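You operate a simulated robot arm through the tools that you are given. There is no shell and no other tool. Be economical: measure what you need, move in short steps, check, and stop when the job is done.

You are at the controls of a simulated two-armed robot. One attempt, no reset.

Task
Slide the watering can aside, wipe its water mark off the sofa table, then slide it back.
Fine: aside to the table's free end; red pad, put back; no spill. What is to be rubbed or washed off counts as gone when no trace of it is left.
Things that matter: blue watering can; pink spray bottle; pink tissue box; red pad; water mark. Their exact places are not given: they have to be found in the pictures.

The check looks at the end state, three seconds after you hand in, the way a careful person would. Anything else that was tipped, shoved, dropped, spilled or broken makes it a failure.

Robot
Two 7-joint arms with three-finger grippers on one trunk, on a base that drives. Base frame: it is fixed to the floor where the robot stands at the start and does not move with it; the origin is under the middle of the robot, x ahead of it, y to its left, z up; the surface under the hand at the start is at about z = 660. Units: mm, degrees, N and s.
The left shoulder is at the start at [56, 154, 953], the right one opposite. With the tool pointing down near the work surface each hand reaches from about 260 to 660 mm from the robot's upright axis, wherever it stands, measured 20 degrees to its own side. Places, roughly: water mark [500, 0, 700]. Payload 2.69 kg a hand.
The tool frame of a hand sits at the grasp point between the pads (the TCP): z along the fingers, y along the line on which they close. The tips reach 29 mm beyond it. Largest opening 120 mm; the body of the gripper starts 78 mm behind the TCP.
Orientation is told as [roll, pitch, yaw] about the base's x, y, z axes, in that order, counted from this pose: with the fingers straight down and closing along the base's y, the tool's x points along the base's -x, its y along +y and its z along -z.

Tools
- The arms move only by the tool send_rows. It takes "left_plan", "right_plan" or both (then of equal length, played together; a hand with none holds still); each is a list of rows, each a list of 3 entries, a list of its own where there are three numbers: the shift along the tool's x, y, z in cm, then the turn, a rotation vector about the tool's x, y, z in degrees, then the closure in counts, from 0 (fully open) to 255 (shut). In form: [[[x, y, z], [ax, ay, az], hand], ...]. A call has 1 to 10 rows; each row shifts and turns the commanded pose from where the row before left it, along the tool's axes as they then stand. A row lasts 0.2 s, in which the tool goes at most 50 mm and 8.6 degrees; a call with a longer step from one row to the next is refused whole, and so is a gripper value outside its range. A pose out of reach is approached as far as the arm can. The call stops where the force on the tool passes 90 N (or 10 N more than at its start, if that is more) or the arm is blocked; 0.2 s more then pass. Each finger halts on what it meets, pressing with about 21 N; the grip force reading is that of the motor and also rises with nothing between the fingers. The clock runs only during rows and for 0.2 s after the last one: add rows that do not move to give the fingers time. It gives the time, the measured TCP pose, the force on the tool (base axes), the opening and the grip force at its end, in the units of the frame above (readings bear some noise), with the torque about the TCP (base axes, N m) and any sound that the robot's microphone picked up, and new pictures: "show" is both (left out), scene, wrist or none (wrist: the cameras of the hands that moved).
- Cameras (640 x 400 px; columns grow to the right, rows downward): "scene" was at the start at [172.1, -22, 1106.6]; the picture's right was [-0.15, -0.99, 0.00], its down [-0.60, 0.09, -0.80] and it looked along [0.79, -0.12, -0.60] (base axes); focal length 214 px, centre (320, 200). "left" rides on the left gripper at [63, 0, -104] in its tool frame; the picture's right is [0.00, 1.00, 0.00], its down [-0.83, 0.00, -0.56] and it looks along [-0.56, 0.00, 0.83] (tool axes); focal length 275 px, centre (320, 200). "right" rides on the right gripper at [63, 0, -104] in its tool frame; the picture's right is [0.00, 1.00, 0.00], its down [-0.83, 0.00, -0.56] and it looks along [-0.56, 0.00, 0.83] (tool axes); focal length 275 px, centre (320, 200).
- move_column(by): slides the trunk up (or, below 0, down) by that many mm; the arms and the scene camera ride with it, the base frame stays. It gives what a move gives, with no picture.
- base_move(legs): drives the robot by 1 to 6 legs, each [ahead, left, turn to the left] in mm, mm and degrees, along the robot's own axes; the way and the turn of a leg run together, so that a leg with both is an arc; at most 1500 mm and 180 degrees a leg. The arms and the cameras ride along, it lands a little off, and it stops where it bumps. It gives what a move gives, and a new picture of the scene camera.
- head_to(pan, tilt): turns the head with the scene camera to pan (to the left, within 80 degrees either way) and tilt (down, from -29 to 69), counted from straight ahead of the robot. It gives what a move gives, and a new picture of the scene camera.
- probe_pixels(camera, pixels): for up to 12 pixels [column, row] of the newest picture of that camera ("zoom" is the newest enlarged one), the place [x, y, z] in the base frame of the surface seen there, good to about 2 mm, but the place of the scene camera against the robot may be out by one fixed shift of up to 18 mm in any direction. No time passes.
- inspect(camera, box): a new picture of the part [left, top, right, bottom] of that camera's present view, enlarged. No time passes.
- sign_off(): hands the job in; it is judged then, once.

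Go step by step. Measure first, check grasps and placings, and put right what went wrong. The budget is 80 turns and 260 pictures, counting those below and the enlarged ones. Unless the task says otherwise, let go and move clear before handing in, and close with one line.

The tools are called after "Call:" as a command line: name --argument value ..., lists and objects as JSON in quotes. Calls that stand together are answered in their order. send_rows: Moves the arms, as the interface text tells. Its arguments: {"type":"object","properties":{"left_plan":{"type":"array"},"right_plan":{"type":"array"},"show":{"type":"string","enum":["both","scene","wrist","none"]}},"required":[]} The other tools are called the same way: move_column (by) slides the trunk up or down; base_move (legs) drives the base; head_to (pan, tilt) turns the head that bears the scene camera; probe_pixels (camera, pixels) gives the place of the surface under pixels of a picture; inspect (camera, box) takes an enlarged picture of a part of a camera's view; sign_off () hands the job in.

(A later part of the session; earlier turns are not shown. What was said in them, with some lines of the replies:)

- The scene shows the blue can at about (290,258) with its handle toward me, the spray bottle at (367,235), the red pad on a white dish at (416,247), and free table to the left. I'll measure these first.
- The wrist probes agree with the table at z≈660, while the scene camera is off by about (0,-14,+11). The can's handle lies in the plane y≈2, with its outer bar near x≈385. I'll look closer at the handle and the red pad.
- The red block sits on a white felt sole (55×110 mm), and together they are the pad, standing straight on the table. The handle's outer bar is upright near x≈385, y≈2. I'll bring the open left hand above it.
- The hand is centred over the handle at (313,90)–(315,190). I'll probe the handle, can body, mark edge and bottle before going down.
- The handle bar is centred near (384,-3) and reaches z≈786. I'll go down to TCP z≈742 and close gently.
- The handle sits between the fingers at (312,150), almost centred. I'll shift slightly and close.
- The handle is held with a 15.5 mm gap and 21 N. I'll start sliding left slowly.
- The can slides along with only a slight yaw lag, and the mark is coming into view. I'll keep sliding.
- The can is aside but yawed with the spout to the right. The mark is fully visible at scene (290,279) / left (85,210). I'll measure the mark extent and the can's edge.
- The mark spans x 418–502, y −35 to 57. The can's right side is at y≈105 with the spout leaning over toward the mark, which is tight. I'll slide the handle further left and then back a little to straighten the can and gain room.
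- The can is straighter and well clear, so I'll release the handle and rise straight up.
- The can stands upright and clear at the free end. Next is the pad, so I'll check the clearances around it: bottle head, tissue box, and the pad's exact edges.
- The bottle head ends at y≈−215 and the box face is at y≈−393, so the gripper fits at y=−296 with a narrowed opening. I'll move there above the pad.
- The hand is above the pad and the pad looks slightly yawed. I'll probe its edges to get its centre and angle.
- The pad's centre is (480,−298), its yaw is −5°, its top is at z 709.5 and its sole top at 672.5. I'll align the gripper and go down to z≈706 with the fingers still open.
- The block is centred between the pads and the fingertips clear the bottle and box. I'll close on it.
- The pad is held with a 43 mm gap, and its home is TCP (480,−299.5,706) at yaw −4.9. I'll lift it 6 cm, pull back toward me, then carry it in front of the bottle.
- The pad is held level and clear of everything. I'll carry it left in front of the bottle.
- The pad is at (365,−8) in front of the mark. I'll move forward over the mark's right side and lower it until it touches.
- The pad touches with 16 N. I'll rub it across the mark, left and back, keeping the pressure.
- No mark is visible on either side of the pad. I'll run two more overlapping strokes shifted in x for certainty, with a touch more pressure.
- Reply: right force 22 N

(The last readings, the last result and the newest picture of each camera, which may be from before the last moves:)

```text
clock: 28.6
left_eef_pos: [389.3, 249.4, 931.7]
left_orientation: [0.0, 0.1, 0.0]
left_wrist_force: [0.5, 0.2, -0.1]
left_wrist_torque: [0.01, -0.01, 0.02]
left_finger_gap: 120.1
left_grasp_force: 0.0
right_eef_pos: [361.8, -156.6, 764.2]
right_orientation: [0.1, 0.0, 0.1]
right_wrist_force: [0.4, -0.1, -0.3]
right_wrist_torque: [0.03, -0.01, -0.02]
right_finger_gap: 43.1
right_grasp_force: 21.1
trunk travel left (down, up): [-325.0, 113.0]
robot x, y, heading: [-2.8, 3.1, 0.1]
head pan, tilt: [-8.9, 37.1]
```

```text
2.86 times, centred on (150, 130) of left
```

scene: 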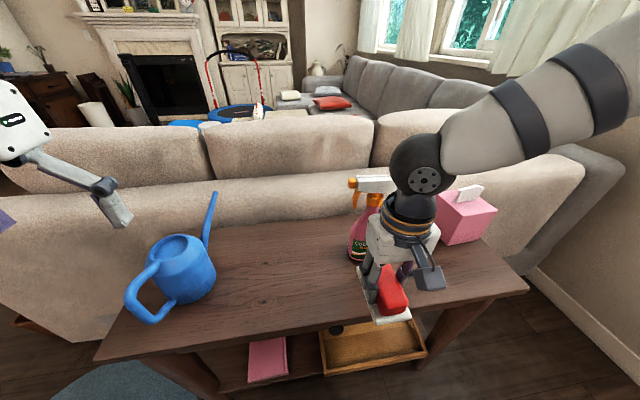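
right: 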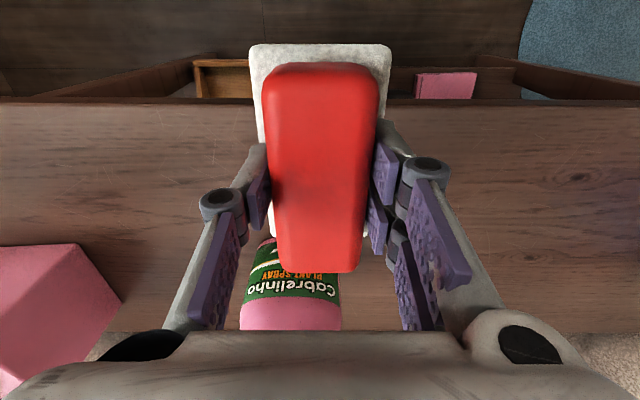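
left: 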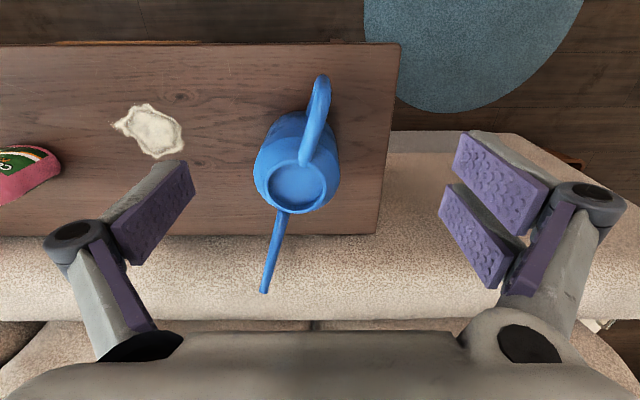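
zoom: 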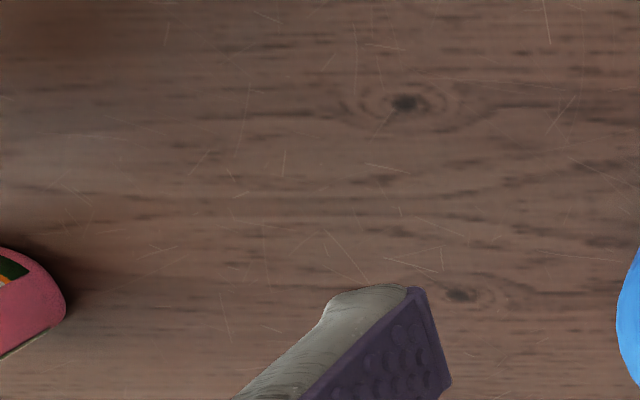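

The table is clean in both enlarged views. I'll carry the pad back to (480,−299) and stop a little above the table.

Call:
send_rows --right_plan '[[[0, -3.6, 0], [0, 0, 0], 255], [[0, -3.6, 0], [0, 0, 0], 255], [[0, -3.6, 0], [0, 0, 0], 255], [[0, -3.5, 0], [0, 0, 0], 255], [[-4, 0, 0], [0, 0, 0], 255], [[-4, 0, 0], [0, 0, 0], 255], [[-3.75, 0, 0], [0, 0, 0], 255], [[0, 0, 0], [0, 0, 5], 255], [[0, 0, 2.5], [0, 0, 0], 255], [[0, 0, 2.5], [0, 0, 0], 255]]'

```text
clock: 30.8
left_eef_pos: [388.4, 249.5, 931.2]
left_orientation: [0.0, 0.0, -0.1]
left_wrist_force: [0.8, -0.6, 0.1]
left_wrist_torque: [0.0, 0.01, 0.04]
left_finger_gap: 120.3
left_grasp_force: 0.1
right_eef_pos: [477.7, -301.5, 713.1]
right_orientation: [-0.1, -0.1, -4.9]
right_wrist_force: [0.1, 0.1, -0.8]
right_wrist_torque: [0.02, 0.0, 0.0]
right_finger_gap: 43.1
right_grasp_force: 21.2
trunk travel left (down, up): [-325.0, 113.0]
robot x, y, heading: [1.9, 2.4, -0.2]
head pan, tilt: [-8.9, 37.1]
```

scene: 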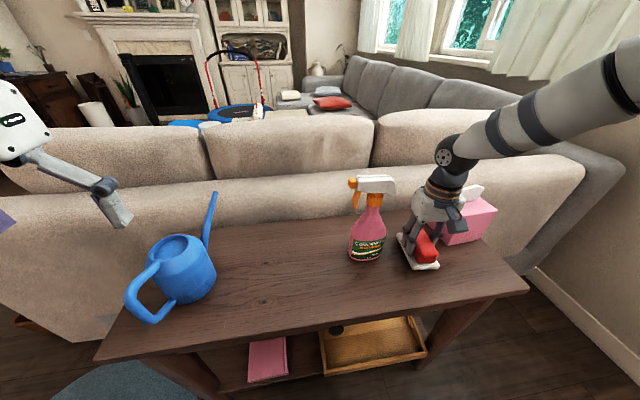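
right: 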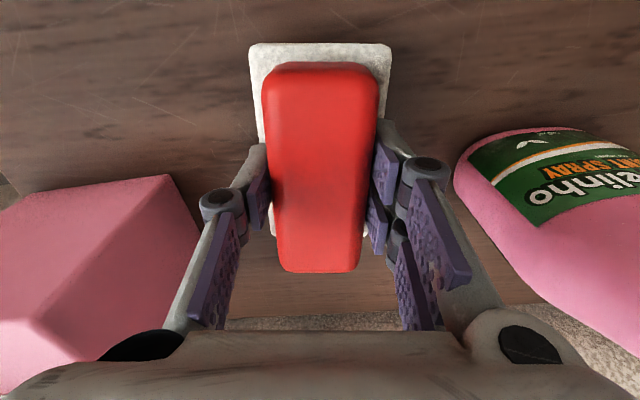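

The hand is at (478,−301,713), about 7 mm above the table. I'll correct by 2 mm and lower until contact.

Call:
send_rows --right_plan '[[[-0.2, 0.15, 0.4], [0, 0, 0], 255], [[0, 0, 0.2], [0, 0, 0], 255], [[0, 0, 0.15], [0, 0, 0], 255], [[0, 0, 0], [0, 0, 0], 255]]' --show "none"

```text
clock: 31.8
left_eef_pos: [388.1, 249.5, 931.6]
left_orientation: [0.1, 0.0, 0.0]
left_wrist_force: [-0.2, 0.5, -0.2]
left_wrist_torque: [0.04, 0.01, -0.01]
left_finger_gap: 120.0
left_grasp_force: 0.0
right_eef_pos: [480.1, -298.3, 705.6]
right_orientation: [-0.1, 0.0, -4.8]
right_wrist_force: [-1.3, 0.6, 0.1]
right_wrist_torque: [-0.03, -0.02, -0.02]
right_finger_gap: 43.3
right_grasp_force: 20.9
trunk travel left (down, up): [-325.0, 113.0]
robot x, y, heading: [-0.6, -0.7, -0.2]
head pan, tilt: [-8.9, 37.1]
```

There is no contact yet, because the pad slipped up a little in the grip during pressing. I'll lower in fine steps.

Call:
send_rows --right_plan '[[[0, 0, 0.15], [0, 0, 0], 255], [[0, 0, 0.15], [0, 0, 0], 255], [[0, 0, 0], [0, 0, 0], 255]]' --show "none"

```text
clock: 32.6
left_eef_pos: [388.5, 249.3, 930.6]
left_orientation: [0.0, 0.0, 0.0]
left_wrist_force: [0.4, -0.5, 0.1]
left_wrist_torque: [0.01, 0.0, -0.03]
left_finger_gap: 119.8
left_grasp_force: 0.1
right_eef_pos: [480.0, -298.7, 702.2]
right_orientation: [0.0, 0.0, -4.9]
right_wrist_force: [-0.6, -0.4, -0.6]
right_wrist_torque: [0.01, -0.01, 0.02]
right_finger_gap: 42.9
right_grasp_force: 21.0
trunk travel left (down, up): [-325.0, 113.0]
robot x, y, heading: [-1.2, -1.9, -0.1]
head pan, tilt: [-8.9, 37.1]
```

Call:
send_rows --right_plan '[[[0, 0, 0.1], [0, 0, 0], 255], [[0, 0, 0.1], [0, 0, 0], 255], [[0, 0, 0], [0, 0, 0], 255]]' --show "wrist"

```text
clock: 33.4
left_eef_pos: [387.8, 250.9, 931.1]
left_orientation: [0.0, -0.1, 0.0]
left_wrist_force: [0.1, -0.5, -0.4]
left_wrist_torque: [0.01, -0.01, 0.0]
left_finger_gap: 119.8
left_grasp_force: 0.1
right_eef_pos: [479.7, -297.6, 701.5]
right_orientation: [0.0, -0.1, -4.9]
right_wrist_force: [-1.6, -1.0, 13.8]
right_wrist_torque: [-0.04, -0.25, -0.02]
right_finger_gap: 43.3
right_grasp_force: 20.7
trunk travel left (down, up): [-325.0, 113.0]
robot x, y, heading: [-0.5, -1.3, 0.2]
head pan, tilt: [-8.9, 37.1]
```

right: 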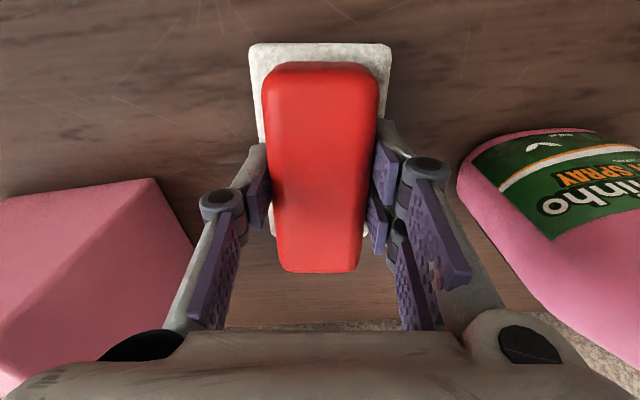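

Contact is made at 14 N. I'll release with the limited opening and rise straight up.

Call:
send_rows --right_plan '[[[0, 0, 0], [0, 0, 0], 200], [[0, 0, 0], [0, 0, 0], 110], [[0, 0, 0], [0, 0, 0], 105], [[0, 0, -2], [0, 0, 0], 105], [[0, 0, -4], [0, 0, 0], 105], [[0, 0, -5], [0, 0, 0], 105], [[0, 0, -5], [0, 0, 0], 105], [[0, 0, -4], [0, 0, 0], 105]]'

Call:
probe_pixels --camera "left" --pixels '[[320, 82], [325, 100], [315, 125], [308, 150], [297, 185], [258, 175], [335, 190], [265, 290], [295, 120], [272, 215], [280, 125], [333, 130]]'

```text
clock: 35.2
left_eef_pos: [387.9, 249.9, 930.4]
left_orientation: [0.1, 0.0, 0.0]
left_wrist_force: [-0.1, 0.6, -0.8]
left_wrist_torque: [-0.01, 0.01, -0.01]
left_finger_gap: 119.9
left_grasp_force: 0.1
right_eef_pos: [479.5, -297.2, 900.8]
right_orientation: [0.1, 0.0, -5.0]
right_wrist_force: [-0.6, -1.4, -0.6]
right_wrist_torque: [0.0, 0.01, 0.02]
right_finger_gap: 70.6
right_grasp_force: 0.1
trunk travel left (down, up): [-325.0, 113.0]
robot x, y, heading: [-0.6, -1.9, 0.0]
head pan, tilt: [-8.9, 37.1]
```

scene: 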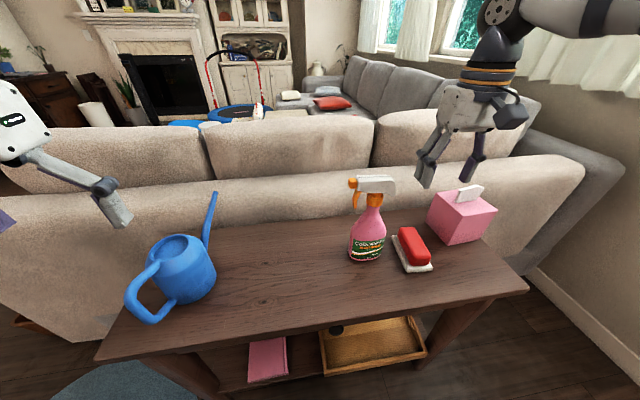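
right: 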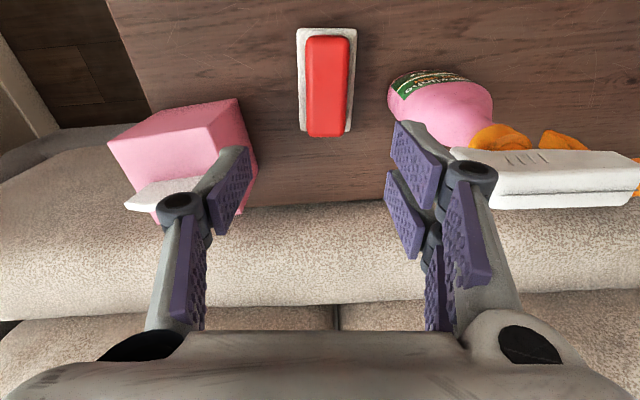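

```text
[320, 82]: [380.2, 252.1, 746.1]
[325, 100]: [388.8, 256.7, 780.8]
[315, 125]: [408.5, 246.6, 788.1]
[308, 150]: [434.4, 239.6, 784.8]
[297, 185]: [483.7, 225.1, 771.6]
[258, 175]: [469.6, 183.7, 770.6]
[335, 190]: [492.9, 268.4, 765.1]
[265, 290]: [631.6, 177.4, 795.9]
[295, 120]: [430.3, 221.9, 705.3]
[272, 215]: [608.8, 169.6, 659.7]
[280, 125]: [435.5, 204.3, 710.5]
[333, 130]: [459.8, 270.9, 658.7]
```

The pad is back and standing flat. I'll verify its position from the right camera.

Call:
probe_pixels --camera "right" --pixels '[[299, 31], [355, 32], [300, 128], [349, 131], [327, 45], [327, 128], [310, 90], [346, 90]]'

Call:
inspect --camera "scene" --box '[330, 160, 510, 290]'

```text
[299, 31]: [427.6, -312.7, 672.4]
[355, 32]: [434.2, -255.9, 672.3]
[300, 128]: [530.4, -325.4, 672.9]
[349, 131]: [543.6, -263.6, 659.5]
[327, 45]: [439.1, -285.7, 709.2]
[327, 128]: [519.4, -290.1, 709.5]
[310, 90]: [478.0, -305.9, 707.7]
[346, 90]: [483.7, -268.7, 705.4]
```

```text
3.08 times, centred on (420, 225) of scene
```

zoom: 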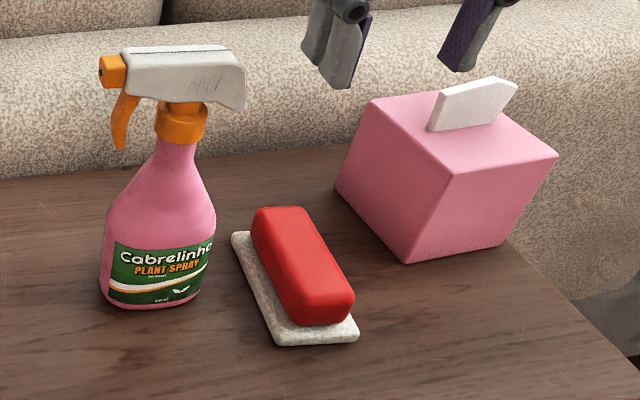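

The pad is back within ~8 mm of its spot at the same angle, and the bottle and box are untouched. Now the can: its handle bar is near (388,253) and it is yawed −18°, whereas originally it was about +4°. I'll descend and grip it again.

Call:
send_rows --left_plan '[[[0, 0.3, 4], [0, 0, 0], 0], [[0, 0, 4], [0, 0, 0], 0], [[0, 0, 4], [0, 0, 0], 0], [[0, 0, 4], [0, 0, 0], 0], [[0, 0, 2.9], [0, 0, 0], 0], [[0, 0, 0], [0, 0, 0], 100], [[0, 0, 0], [0, 0, 0], 170], [[0, 0, 0], [0, 0, 0], 255], [[0, 0, 0], [0, 0, 0], 255], [[0, 0, 0], [0, 0, 0], 255]]'

```text
clock: 37.4
left_eef_pos: [388.3, 253.7, 742.5]
left_orientation: [0.0, -0.1, 0.0]
left_wrist_force: [-0.5, 1.4, 0.0]
left_wrist_torque: [0.08, 0.14, 0.07]
left_finger_gap: 15.1
left_grasp_force: 21.0
right_eef_pos: [479.5, -296.4, 899.6]
right_orientation: [0.0, -0.1, -4.9]
right_wrist_force: [0.3, 0.3, 0.0]
right_wrist_torque: [0.02, 0.02, 0.0]
right_finger_gap: 70.6
right_grasp_force: 0.0
trunk travel left (down, up): [-325.0, 113.0]
robot x, y, heading: [1.6, 3.4, 0.0]
head pan, tilt: [-8.9, 37.1]
```

scene: 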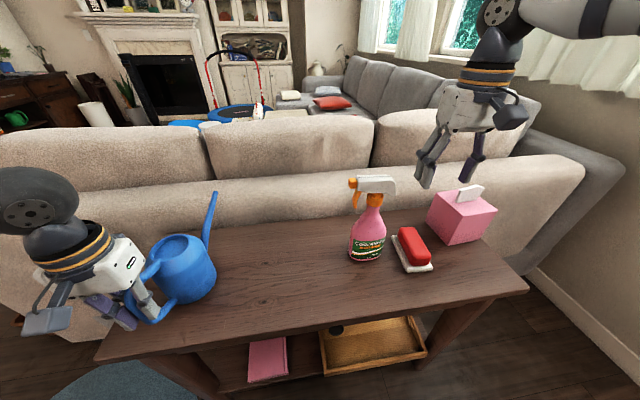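
left: 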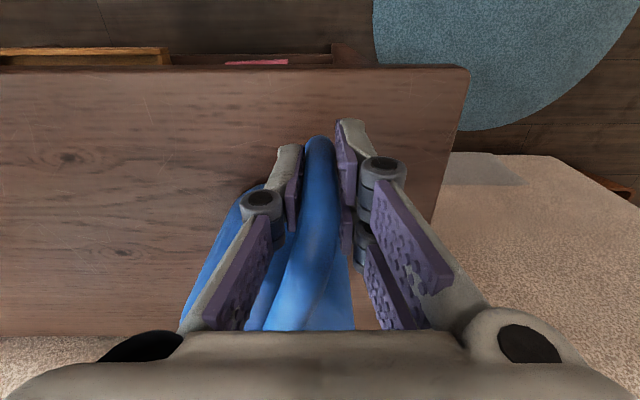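

The handle is gripped again. I'll slide the can 18 cm to the right.

Call:
send_rows --left_plan '[[[0, -1.0, 0], [0, 0, 0], 255], [[0, -2.0, 0], [0, 0, 0], 255], [[0, -2.0, 0], [0, 0, 0], 255], [[0, -2.0, 0], [0, 0, 0], 255], [[0, -2.0, 0], [0, 0, 0], 255], [[0, -2.0, 0], [0, 0, 0], 255], [[0, -2.0, 0], [0, 0, 0], 255], [[0, -2.0, 0], [0, 0, 0], 255], [[0, -2.0, 0], [0, 0, 0], 255], [[0, -1.0, 0], [0, 0, 0], 255]]'

```text
clock: 39.6
left_eef_pos: [386.4, 72.0, 741.7]
left_orientation: [-0.1, 0.1, 0.0]
left_wrist_force: [0.1, 1.0, 6.0]
left_wrist_torque: [-0.04, -0.1, 0.03]
left_finger_gap: 14.6
left_grasp_force: 20.8
right_eef_pos: [478.5, -297.1, 900.5]
right_orientation: [0.0, -0.1, -4.8]
right_wrist_force: [-1.0, -0.7, -0.2]
right_wrist_torque: [0.02, -0.01, -0.06]
right_finger_gap: 70.9
right_grasp_force: 0.1
trunk travel left (down, up): [-325.0, 113.0]
robot x, y, heading: [3.5, 1.9, -0.0]
head pan, tilt: [-8.9, 37.1]
```

scene: 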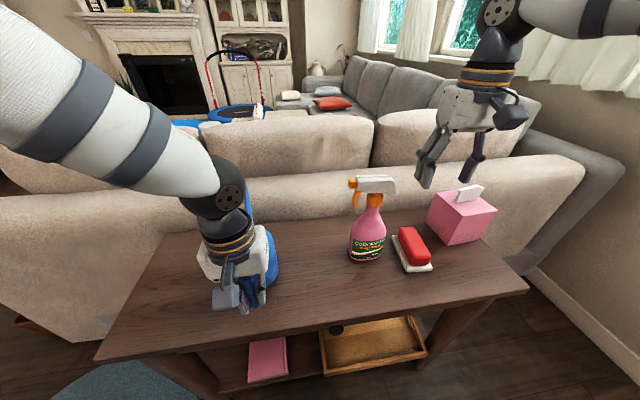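
left: 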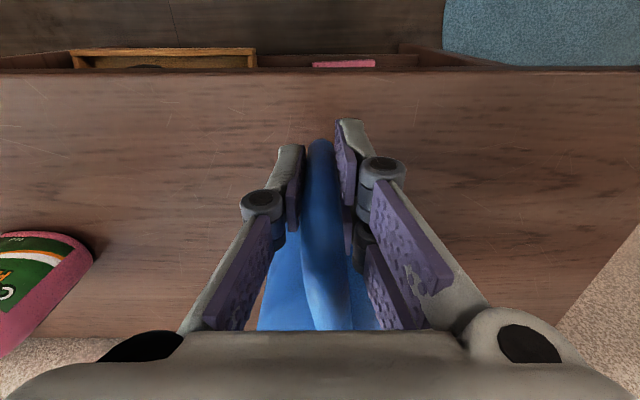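

The yaw is now close to straight, so I'll slide the remaining distance.

Call:
send_rows --left_plan '[[[0, -1.0, 0], [0, 0, 0], 255], [[0, -2.0, 0], [0, 0, 0], 255], [[0, -2.0, 0], [0, 0, 0], 255], [[0, -1.7, 0], [0, 0, 0], 255], [[0, -1.0, 0], [0, 0, 0], 255], [[0, 0, 0], [0, 0, 0], 255]]'

Call:
probe_pixels --camera "scene" --pixels '[[367, 245]]'

```text
clock: 41.0
left_eef_pos: [387.3, -3.0, 743.1]
left_orientation: [0.0, 0.0, 0.0]
left_wrist_force: [-0.2, 1.1, -6.5]
left_wrist_torque: [-0.1, 0.48, -0.03]
left_finger_gap: 14.6
left_grasp_force: 20.8
right_eef_pos: [479.0, -297.4, 900.0]
right_orientation: [0.0, 0.0, -4.9]
right_wrist_force: [1.3, 0.0, -0.1]
right_wrist_torque: [-0.02, -0.01, 0.0]
right_finger_gap: 70.7
right_grasp_force: 0.0
trunk travel left (down, up): [-325.0, 113.0]
robot x, y, heading: [-0.7, 1.6, -0.1]
head pan, tilt: [-8.9, 37.1]
```

scene: 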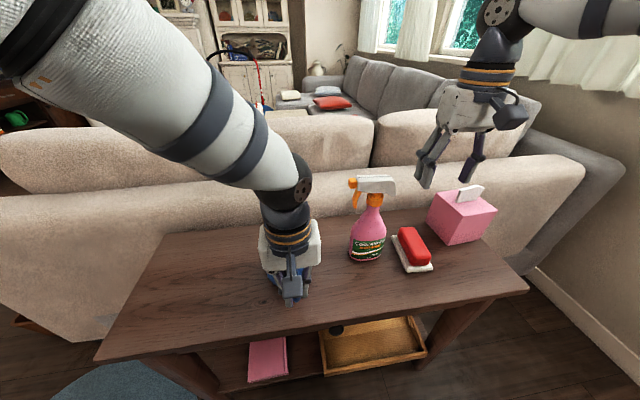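
left: 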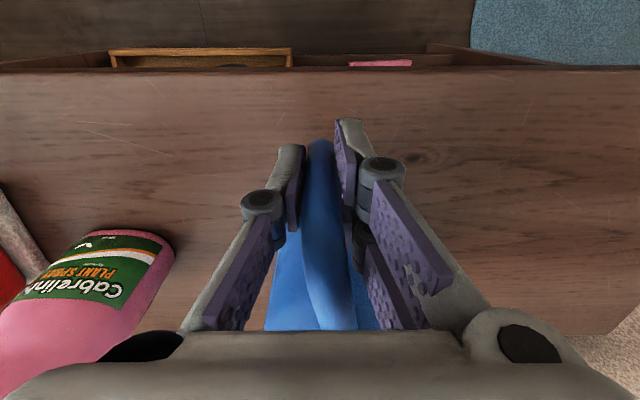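

```text
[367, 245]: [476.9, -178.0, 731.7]
```

The handle is back at (387,−3). I'll release, rise, and compare the pose with the start.

Call:
send_rows --left_plan '[[[0, 0, 0], [0, 0, 0], 200], [[0, 0, 0], [0, 0, 0], 100], [[0, 0, 0], [0, 0, 0], 0], [[0, 0, -2], [0, 0, 0], 0], [[0, 0, -4], [0, 0, 0], 0], [[0, 0, -4.5], [0, 0, 0], 0], [[0, 0, -4.5], [0, 0, 0], 0], [[0, 3.8, -4], [0, 0, 0], 0], [[0, 3.8, 0], [0, 0, 0], 0], [[0, 3.8, 0], [0, 0, 0], 0]]'

Call:
inspect --camera "scene" --box '[230, 170, 350, 320]'

Call:
probe_pixels --camera "scene" --pixels '[[290, 228], [312, 238], [297, 290], [293, 255], [283, 186], [297, 298], [285, 190]]'

```text
refused: row 8 steps farther than a row can; nothing moved
```

```text
2.67 times, centred on (290, 245) of scene
```

zoom: 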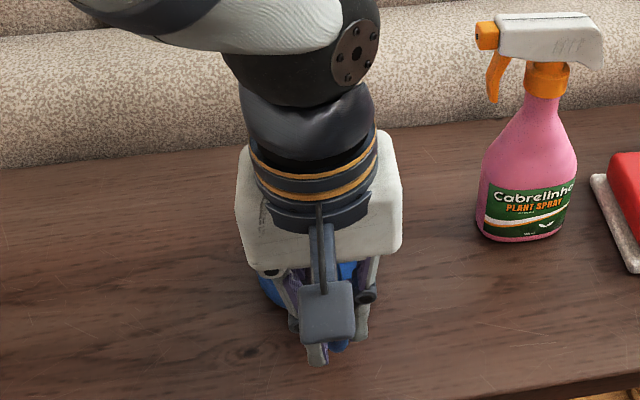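

```text
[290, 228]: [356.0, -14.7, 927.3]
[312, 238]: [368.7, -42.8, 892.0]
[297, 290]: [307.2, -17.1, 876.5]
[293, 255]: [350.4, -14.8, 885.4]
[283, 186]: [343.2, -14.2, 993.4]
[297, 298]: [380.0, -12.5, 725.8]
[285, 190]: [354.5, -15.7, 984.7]
```

One row was too long, so nothing moved. I'll send it again with smaller steps.

Call:
send_rows --left_plan '[[[0, 0, 0], [0, 0, 0], 200], [[0, 0, 0], [0, 0, 0], 100], [[0, 0, 0], [0, 0, 0], 0], [[0, 0, -2], [0, 0, 0], 0], [[0, 0, -4.5], [0, 0, 0], 0], [[0, 0, -4.5], [0, 0, 0], 0], [[0, 0, -4.5], [0, 0, 0], 0], [[0, 3.8, -2], [0, 0, 0], 0], [[0, 4, 0], [0, 0, 0], 0], [[0, 4, 0], [0, 0, 0], 0]]'

Call:
inspect --camera "scene" --box '[230, 170, 350, 320]'

Call:
probe_pixels --camera "scene" --pixels '[[290, 228], [312, 238], [297, 290], [293, 255], [283, 186], [297, 298], [285, 190]]'

```text
clock: 43.2
left_eef_pos: [385.5, 113.3, 916.6]
left_orientation: [0.0, 0.0, 0.0]
left_wrist_force: [-0.8, 0.9, -1.0]
left_wrist_torque: [0.01, 0.02, 0.05]
left_finger_gap: 119.9
left_grasp_force: 0.2
right_eef_pos: [480.0, -296.5, 900.1]
right_orientation: [0.0, -0.1, -4.9]
right_wrist_force: [-0.4, 0.0, 0.1]
right_wrist_torque: [0.04, -0.04, -0.02]
right_finger_gap: 70.6
right_grasp_force: 0.1
trunk travel left (down, up): [-325.0, 113.0]
robot x, y, heading: [-3.0, 0.6, -0.1]
head pan, tilt: [-8.9, 37.1]
```

scene: 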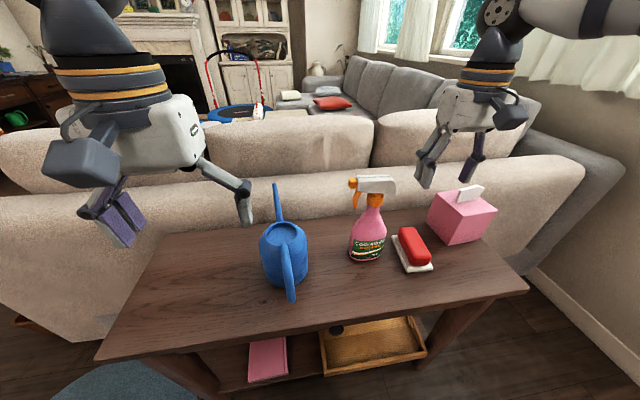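
left: 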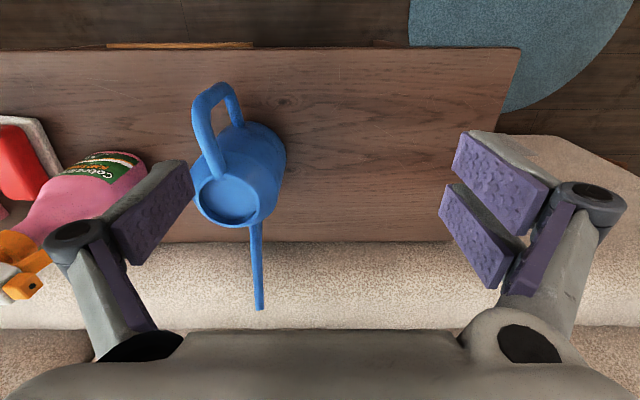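

```text
2.67 times, centred on (290, 245) of scene
```

zoom: 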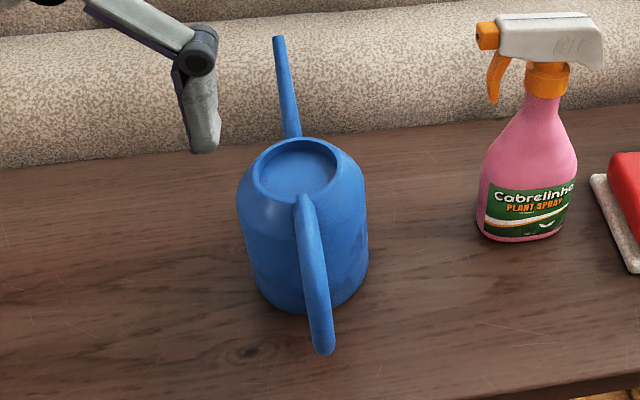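

```text
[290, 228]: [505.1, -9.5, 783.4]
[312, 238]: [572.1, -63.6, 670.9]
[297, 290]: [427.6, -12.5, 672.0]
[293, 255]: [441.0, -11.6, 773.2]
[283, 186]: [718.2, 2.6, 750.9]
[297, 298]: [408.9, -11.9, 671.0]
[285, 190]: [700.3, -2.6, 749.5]
```

The mark is gone and the can has nearly its original yaw. Compared with the first enlarged view, though, it sits about 15 mm too far left (rim at (298,170) versus (318,173)). I'll measure it for a gentle push.

Call:
probe_pixels --camera "left" --pixels '[[200, 100], [205, 130], [215, 155], [228, 200], [258, 305], [286, 165], [278, 150], [270, 200], [284, 180], [195, 190]]'

Call:
probe_pixels --camera "scene" --pixels '[[276, 187], [289, 255], [291, 290], [282, 228], [284, 205], [305, 240], [262, 245]]'

```text
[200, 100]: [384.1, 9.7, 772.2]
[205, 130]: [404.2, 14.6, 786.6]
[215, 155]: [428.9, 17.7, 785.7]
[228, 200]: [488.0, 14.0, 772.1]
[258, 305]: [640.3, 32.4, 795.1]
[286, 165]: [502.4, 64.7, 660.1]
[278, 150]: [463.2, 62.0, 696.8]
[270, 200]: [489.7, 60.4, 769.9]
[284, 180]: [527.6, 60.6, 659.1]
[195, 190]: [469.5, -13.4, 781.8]
```

```text
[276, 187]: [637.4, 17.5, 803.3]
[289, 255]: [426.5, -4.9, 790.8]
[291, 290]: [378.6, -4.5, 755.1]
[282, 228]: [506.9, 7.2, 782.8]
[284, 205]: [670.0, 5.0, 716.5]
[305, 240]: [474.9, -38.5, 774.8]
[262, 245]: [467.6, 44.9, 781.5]
```

The can needs about −13 mm in y; its left side is at y≈62. I'll turn the left hand 90° so it is slim in y, close it, and use it as a pusher.

Call:
send_rows --left_plan '[[[0, 0, 0], [0, 0, 8.5], 100], [[0, 0, 0], [0, 0, 8.5], 200], [[0, 0, 0], [0, 0, 8.5], 255], [[0, 0, 0], [0, 0, 8.5], 255], [[0, 0, 0], [0, 0, 8.5], 255], [[0, 0, 0], [0, 0, 8.5], 255], [[0, 0, 0], [0, 0, 8.5], 255], [[0, 0, 0], [0, 0, 8.5], 255], [[0, 0, 0], [0, 0, 8.5], 255], [[0, 0, 0], [0, 0, 8.5], 255]]' --show "none"

Call:
send_rows --left_plan '[[[0, 0, 0], [0, 0, 5], 255], [[0, 3.6, 0], [0, 0, 0], 255], [[0, 3.6, 0], [0, 0, 0], 255], [[0, 3.6, 0], [0, 0, 0], 255], [[0, 0, 0], [0, 0, 0], 255]]'

```text
clock: 45.4
left_eef_pos: [386.7, 113.6, 918.4]
left_orientation: [0.0, 0.0, -85.1]
left_wrist_force: [-0.3, 0.2, 0.4]
left_wrist_torque: [-0.03, 0.0, -0.02]
left_finger_gap: 0.2
left_grasp_force: 21.3
right_eef_pos: [479.5, -297.7, 901.3]
right_orientation: [0.0, -0.1, -4.9]
right_wrist_force: [1.3, 0.4, -0.9]
right_wrist_torque: [0.01, -0.01, 0.0]
right_finger_gap: 70.6
right_grasp_force: 0.0
trunk travel left (down, up): [-325.0, 113.0]
robot x, y, heading: [-0.3, 1.0, -0.1]
head pan, tilt: [-8.9, 37.1]
```

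```text
clock: 46.6
left_eef_pos: [494.7, 116.4, 916.4]
left_orientation: [0.2, 0.0, -90.0]
left_wrist_force: [0.0, 0.3, 0.2]
left_wrist_torque: [-0.02, -0.02, -0.02]
left_finger_gap: 0.0
left_grasp_force: 21.4
right_eef_pos: [479.0, -296.9, 901.2]
right_orientation: [0.0, 0.0, -4.9]
right_wrist_force: [0.2, 0.2, -0.1]
right_wrist_torque: [-0.04, 0.05, 0.0]
right_finger_gap: 70.6
right_grasp_force: 0.0
trunk travel left (down, up): [-325.0, 113.0]
robot x, y, heading: [-0.8, -2.6, 0.1]
head pan, tilt: [-8.9, 37.1]
```

scene: 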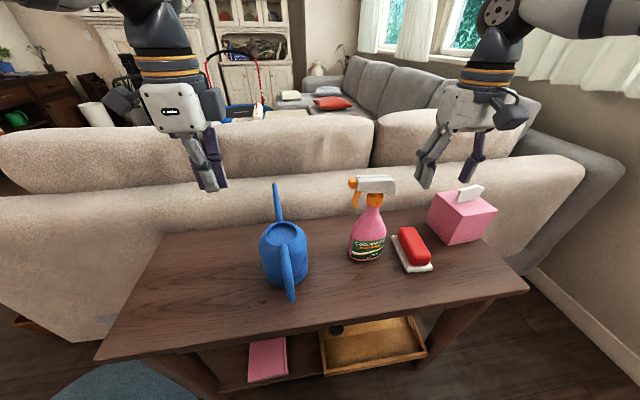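
left: 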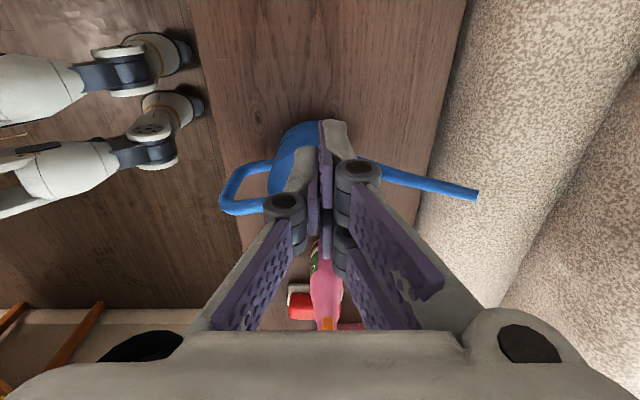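

The slim hand is left of the can at (495,116). I'll go down and approach to just short of contact.

Call:
send_rows --left_plan '[[[0, 0, 4.5], [0, 0, 0], 255], [[0, 0, 4.5], [0, 0, 0], 255], [[0, 0, 4.5], [0, 0, 0], 255], [[0, 0, 4.5], [0, 0, 0], 255], [[0, 0, 1.8], [0, 0, 0], 255], [[-2, 0, 0], [0, 0, 0], 255], [[-1.5, 0, 0], [0, 0, 0], 255], [[0, 0, 0], [0, 0, 0], 255]]'

Call:
inspect --camera "scene" --box '[230, 170, 350, 320]'

```text
clock: 48.4
left_eef_pos: [495.8, 78.5, 720.5]
left_orientation: [-0.1, 0.0, -89.9]
left_wrist_force: [-0.1, 1.9, 0.4]
left_wrist_torque: [0.07, -0.01, 0.04]
left_finger_gap: 0.0
left_grasp_force: 21.5
right_eef_pos: [478.5, -297.4, 899.9]
right_orientation: [-0.1, 0.0, -5.0]
right_wrist_force: [-0.5, 0.6, -0.9]
right_wrist_torque: [-0.02, 0.01, 0.0]
right_finger_gap: 70.4
right_grasp_force: 0.0
trunk travel left (down, up): [-325.0, 113.0]
robot x, y, heading: [3.6, 0.5, 0.1]
head pan, tilt: [-8.9, 37.1]
```

scene: 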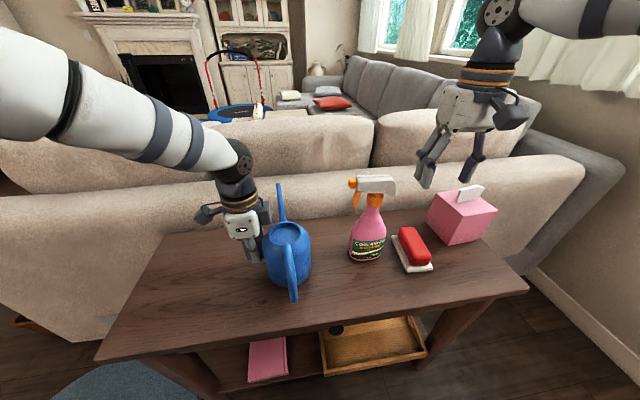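
left: 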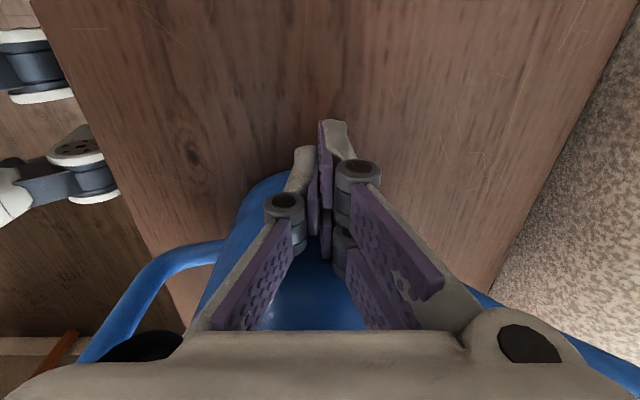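

```text
2.67 times, centred on (290, 245) of scene
```

zoom: 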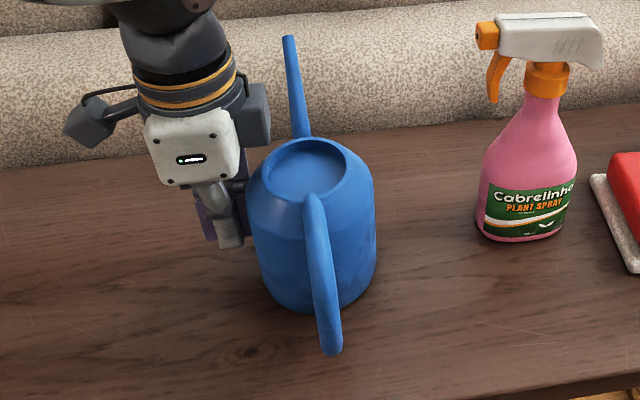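

It has already made contact and moved the can about half the way (rim at 308, target 318). I'll push 8 mm more.

Call:
send_rows --left_plan '[[[-0.4, 0, 0], [0, 0, 0], 255], [[-0.4, 0, 0], [0, 0, 0], 255], [[0, 0, 0], [0, 0, 0], 255]]' --show "none"

Call:
inspect --camera "scene" --box '[230, 170, 350, 320]'

```text
clock: 49.2
left_eef_pos: [495.2, 71.1, 720.7]
left_orientation: [0.1, 0.0, -90.1]
left_wrist_force: [0.5, 2.2, 1.5]
left_wrist_torque: [0.02, -0.02, 0.02]
left_finger_gap: 0.0
left_grasp_force: 21.0
right_eef_pos: [479.5, -297.1, 900.1]
right_orientation: [-0.1, -0.1, -4.9]
right_wrist_force: [-0.5, 0.0, -0.6]
right_wrist_torque: [0.0, -0.01, -0.02]
right_finger_gap: 70.9
right_grasp_force: 0.0
trunk travel left (down, up): [-325.0, 113.0]
robot x, y, heading: [0.6, -3.2, -0.3]
head pan, tilt: [-8.9, 37.1]
```

```text
2.67 times, centred on (290, 245) of scene
```

zoom: 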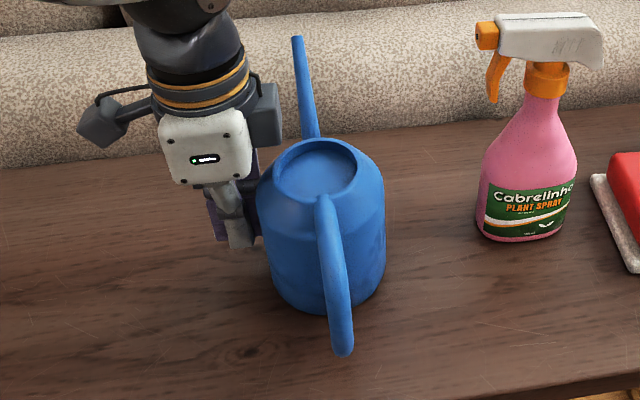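

The can now matches the first view (rim (318,170), handle end (343,350), spout (297,40)). I'll back away and rise.

Call:
send_rows --left_plan '[[[2, 0, 0], [0, 0, 0], 255], [[3, 0, 0], [0, 0, 0], 255], [[3, 0, 0], [0, 0, 0], 255], [[0, 0, -4.5], [0, 0, 0], 255], [[0, 0, -4.5], [0, 0, 0], 255], [[0, 0, -4.5], [0, 0, 0], 255], [[0, 0, -4.5], [0, 0, 0], 255]]'

Call:
inspect --camera "scene" --box '[200, 160, 520, 340]'

```text
clock: 50.8
left_eef_pos: [493.7, 147.7, 901.1]
left_orientation: [0.0, 0.0, -89.9]
left_wrist_force: [-0.6, -0.2, 0.7]
left_wrist_torque: [0.02, 0.01, -0.01]
left_finger_gap: 0.0
left_grasp_force: 20.9
right_eef_pos: [478.4, -296.9, 900.5]
right_orientation: [0.0, -0.1, -4.9]
right_wrist_force: [0.1, -1.0, -0.2]
right_wrist_torque: [0.03, -0.02, 0.0]
right_finger_gap: 70.5
right_grasp_force: 0.0
trunk travel left (down, up): [-325.0, 113.0]
robot x, y, heading: [-0.1, -0.5, 0.2]
head pan, tilt: [-8.9, 37.1]
```

scene: 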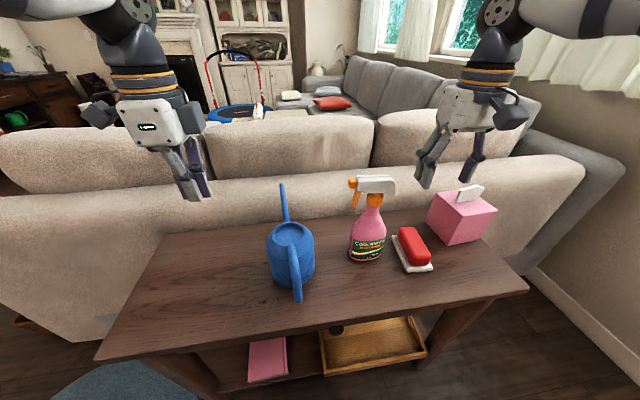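
left: 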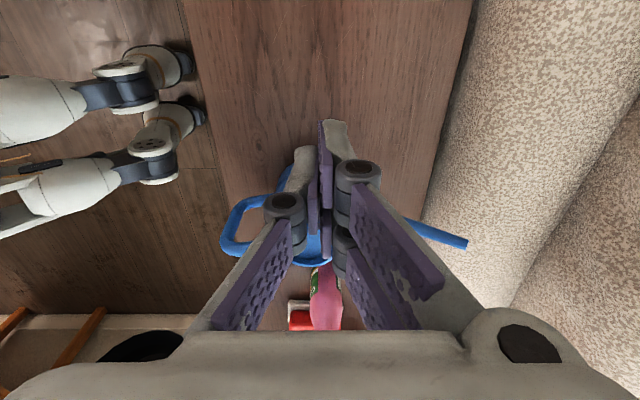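

```text
2.00 times, centred on (360, 250) of scene
```

zoom: 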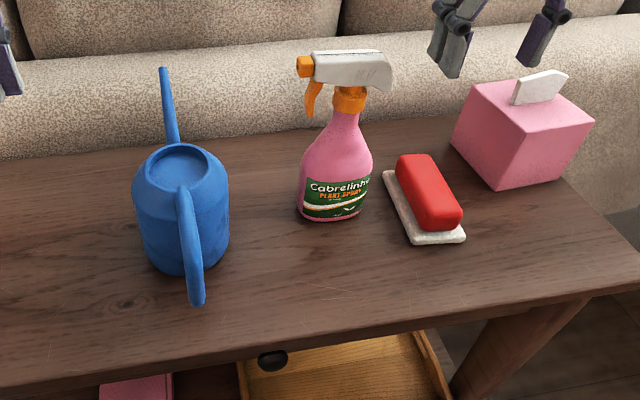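

The mark is gone, the can and pad are back, the bottle and box are untouched, and both hands are clear, so I'm handing in.

Call:
sign_off

```text
The job is handed in.
```

The water mark is wiped off with no trace showing in the pictures, the can is back where it stood, the red pad is back within about 8 mm of its place, and I saw no spill and nothing else moved.
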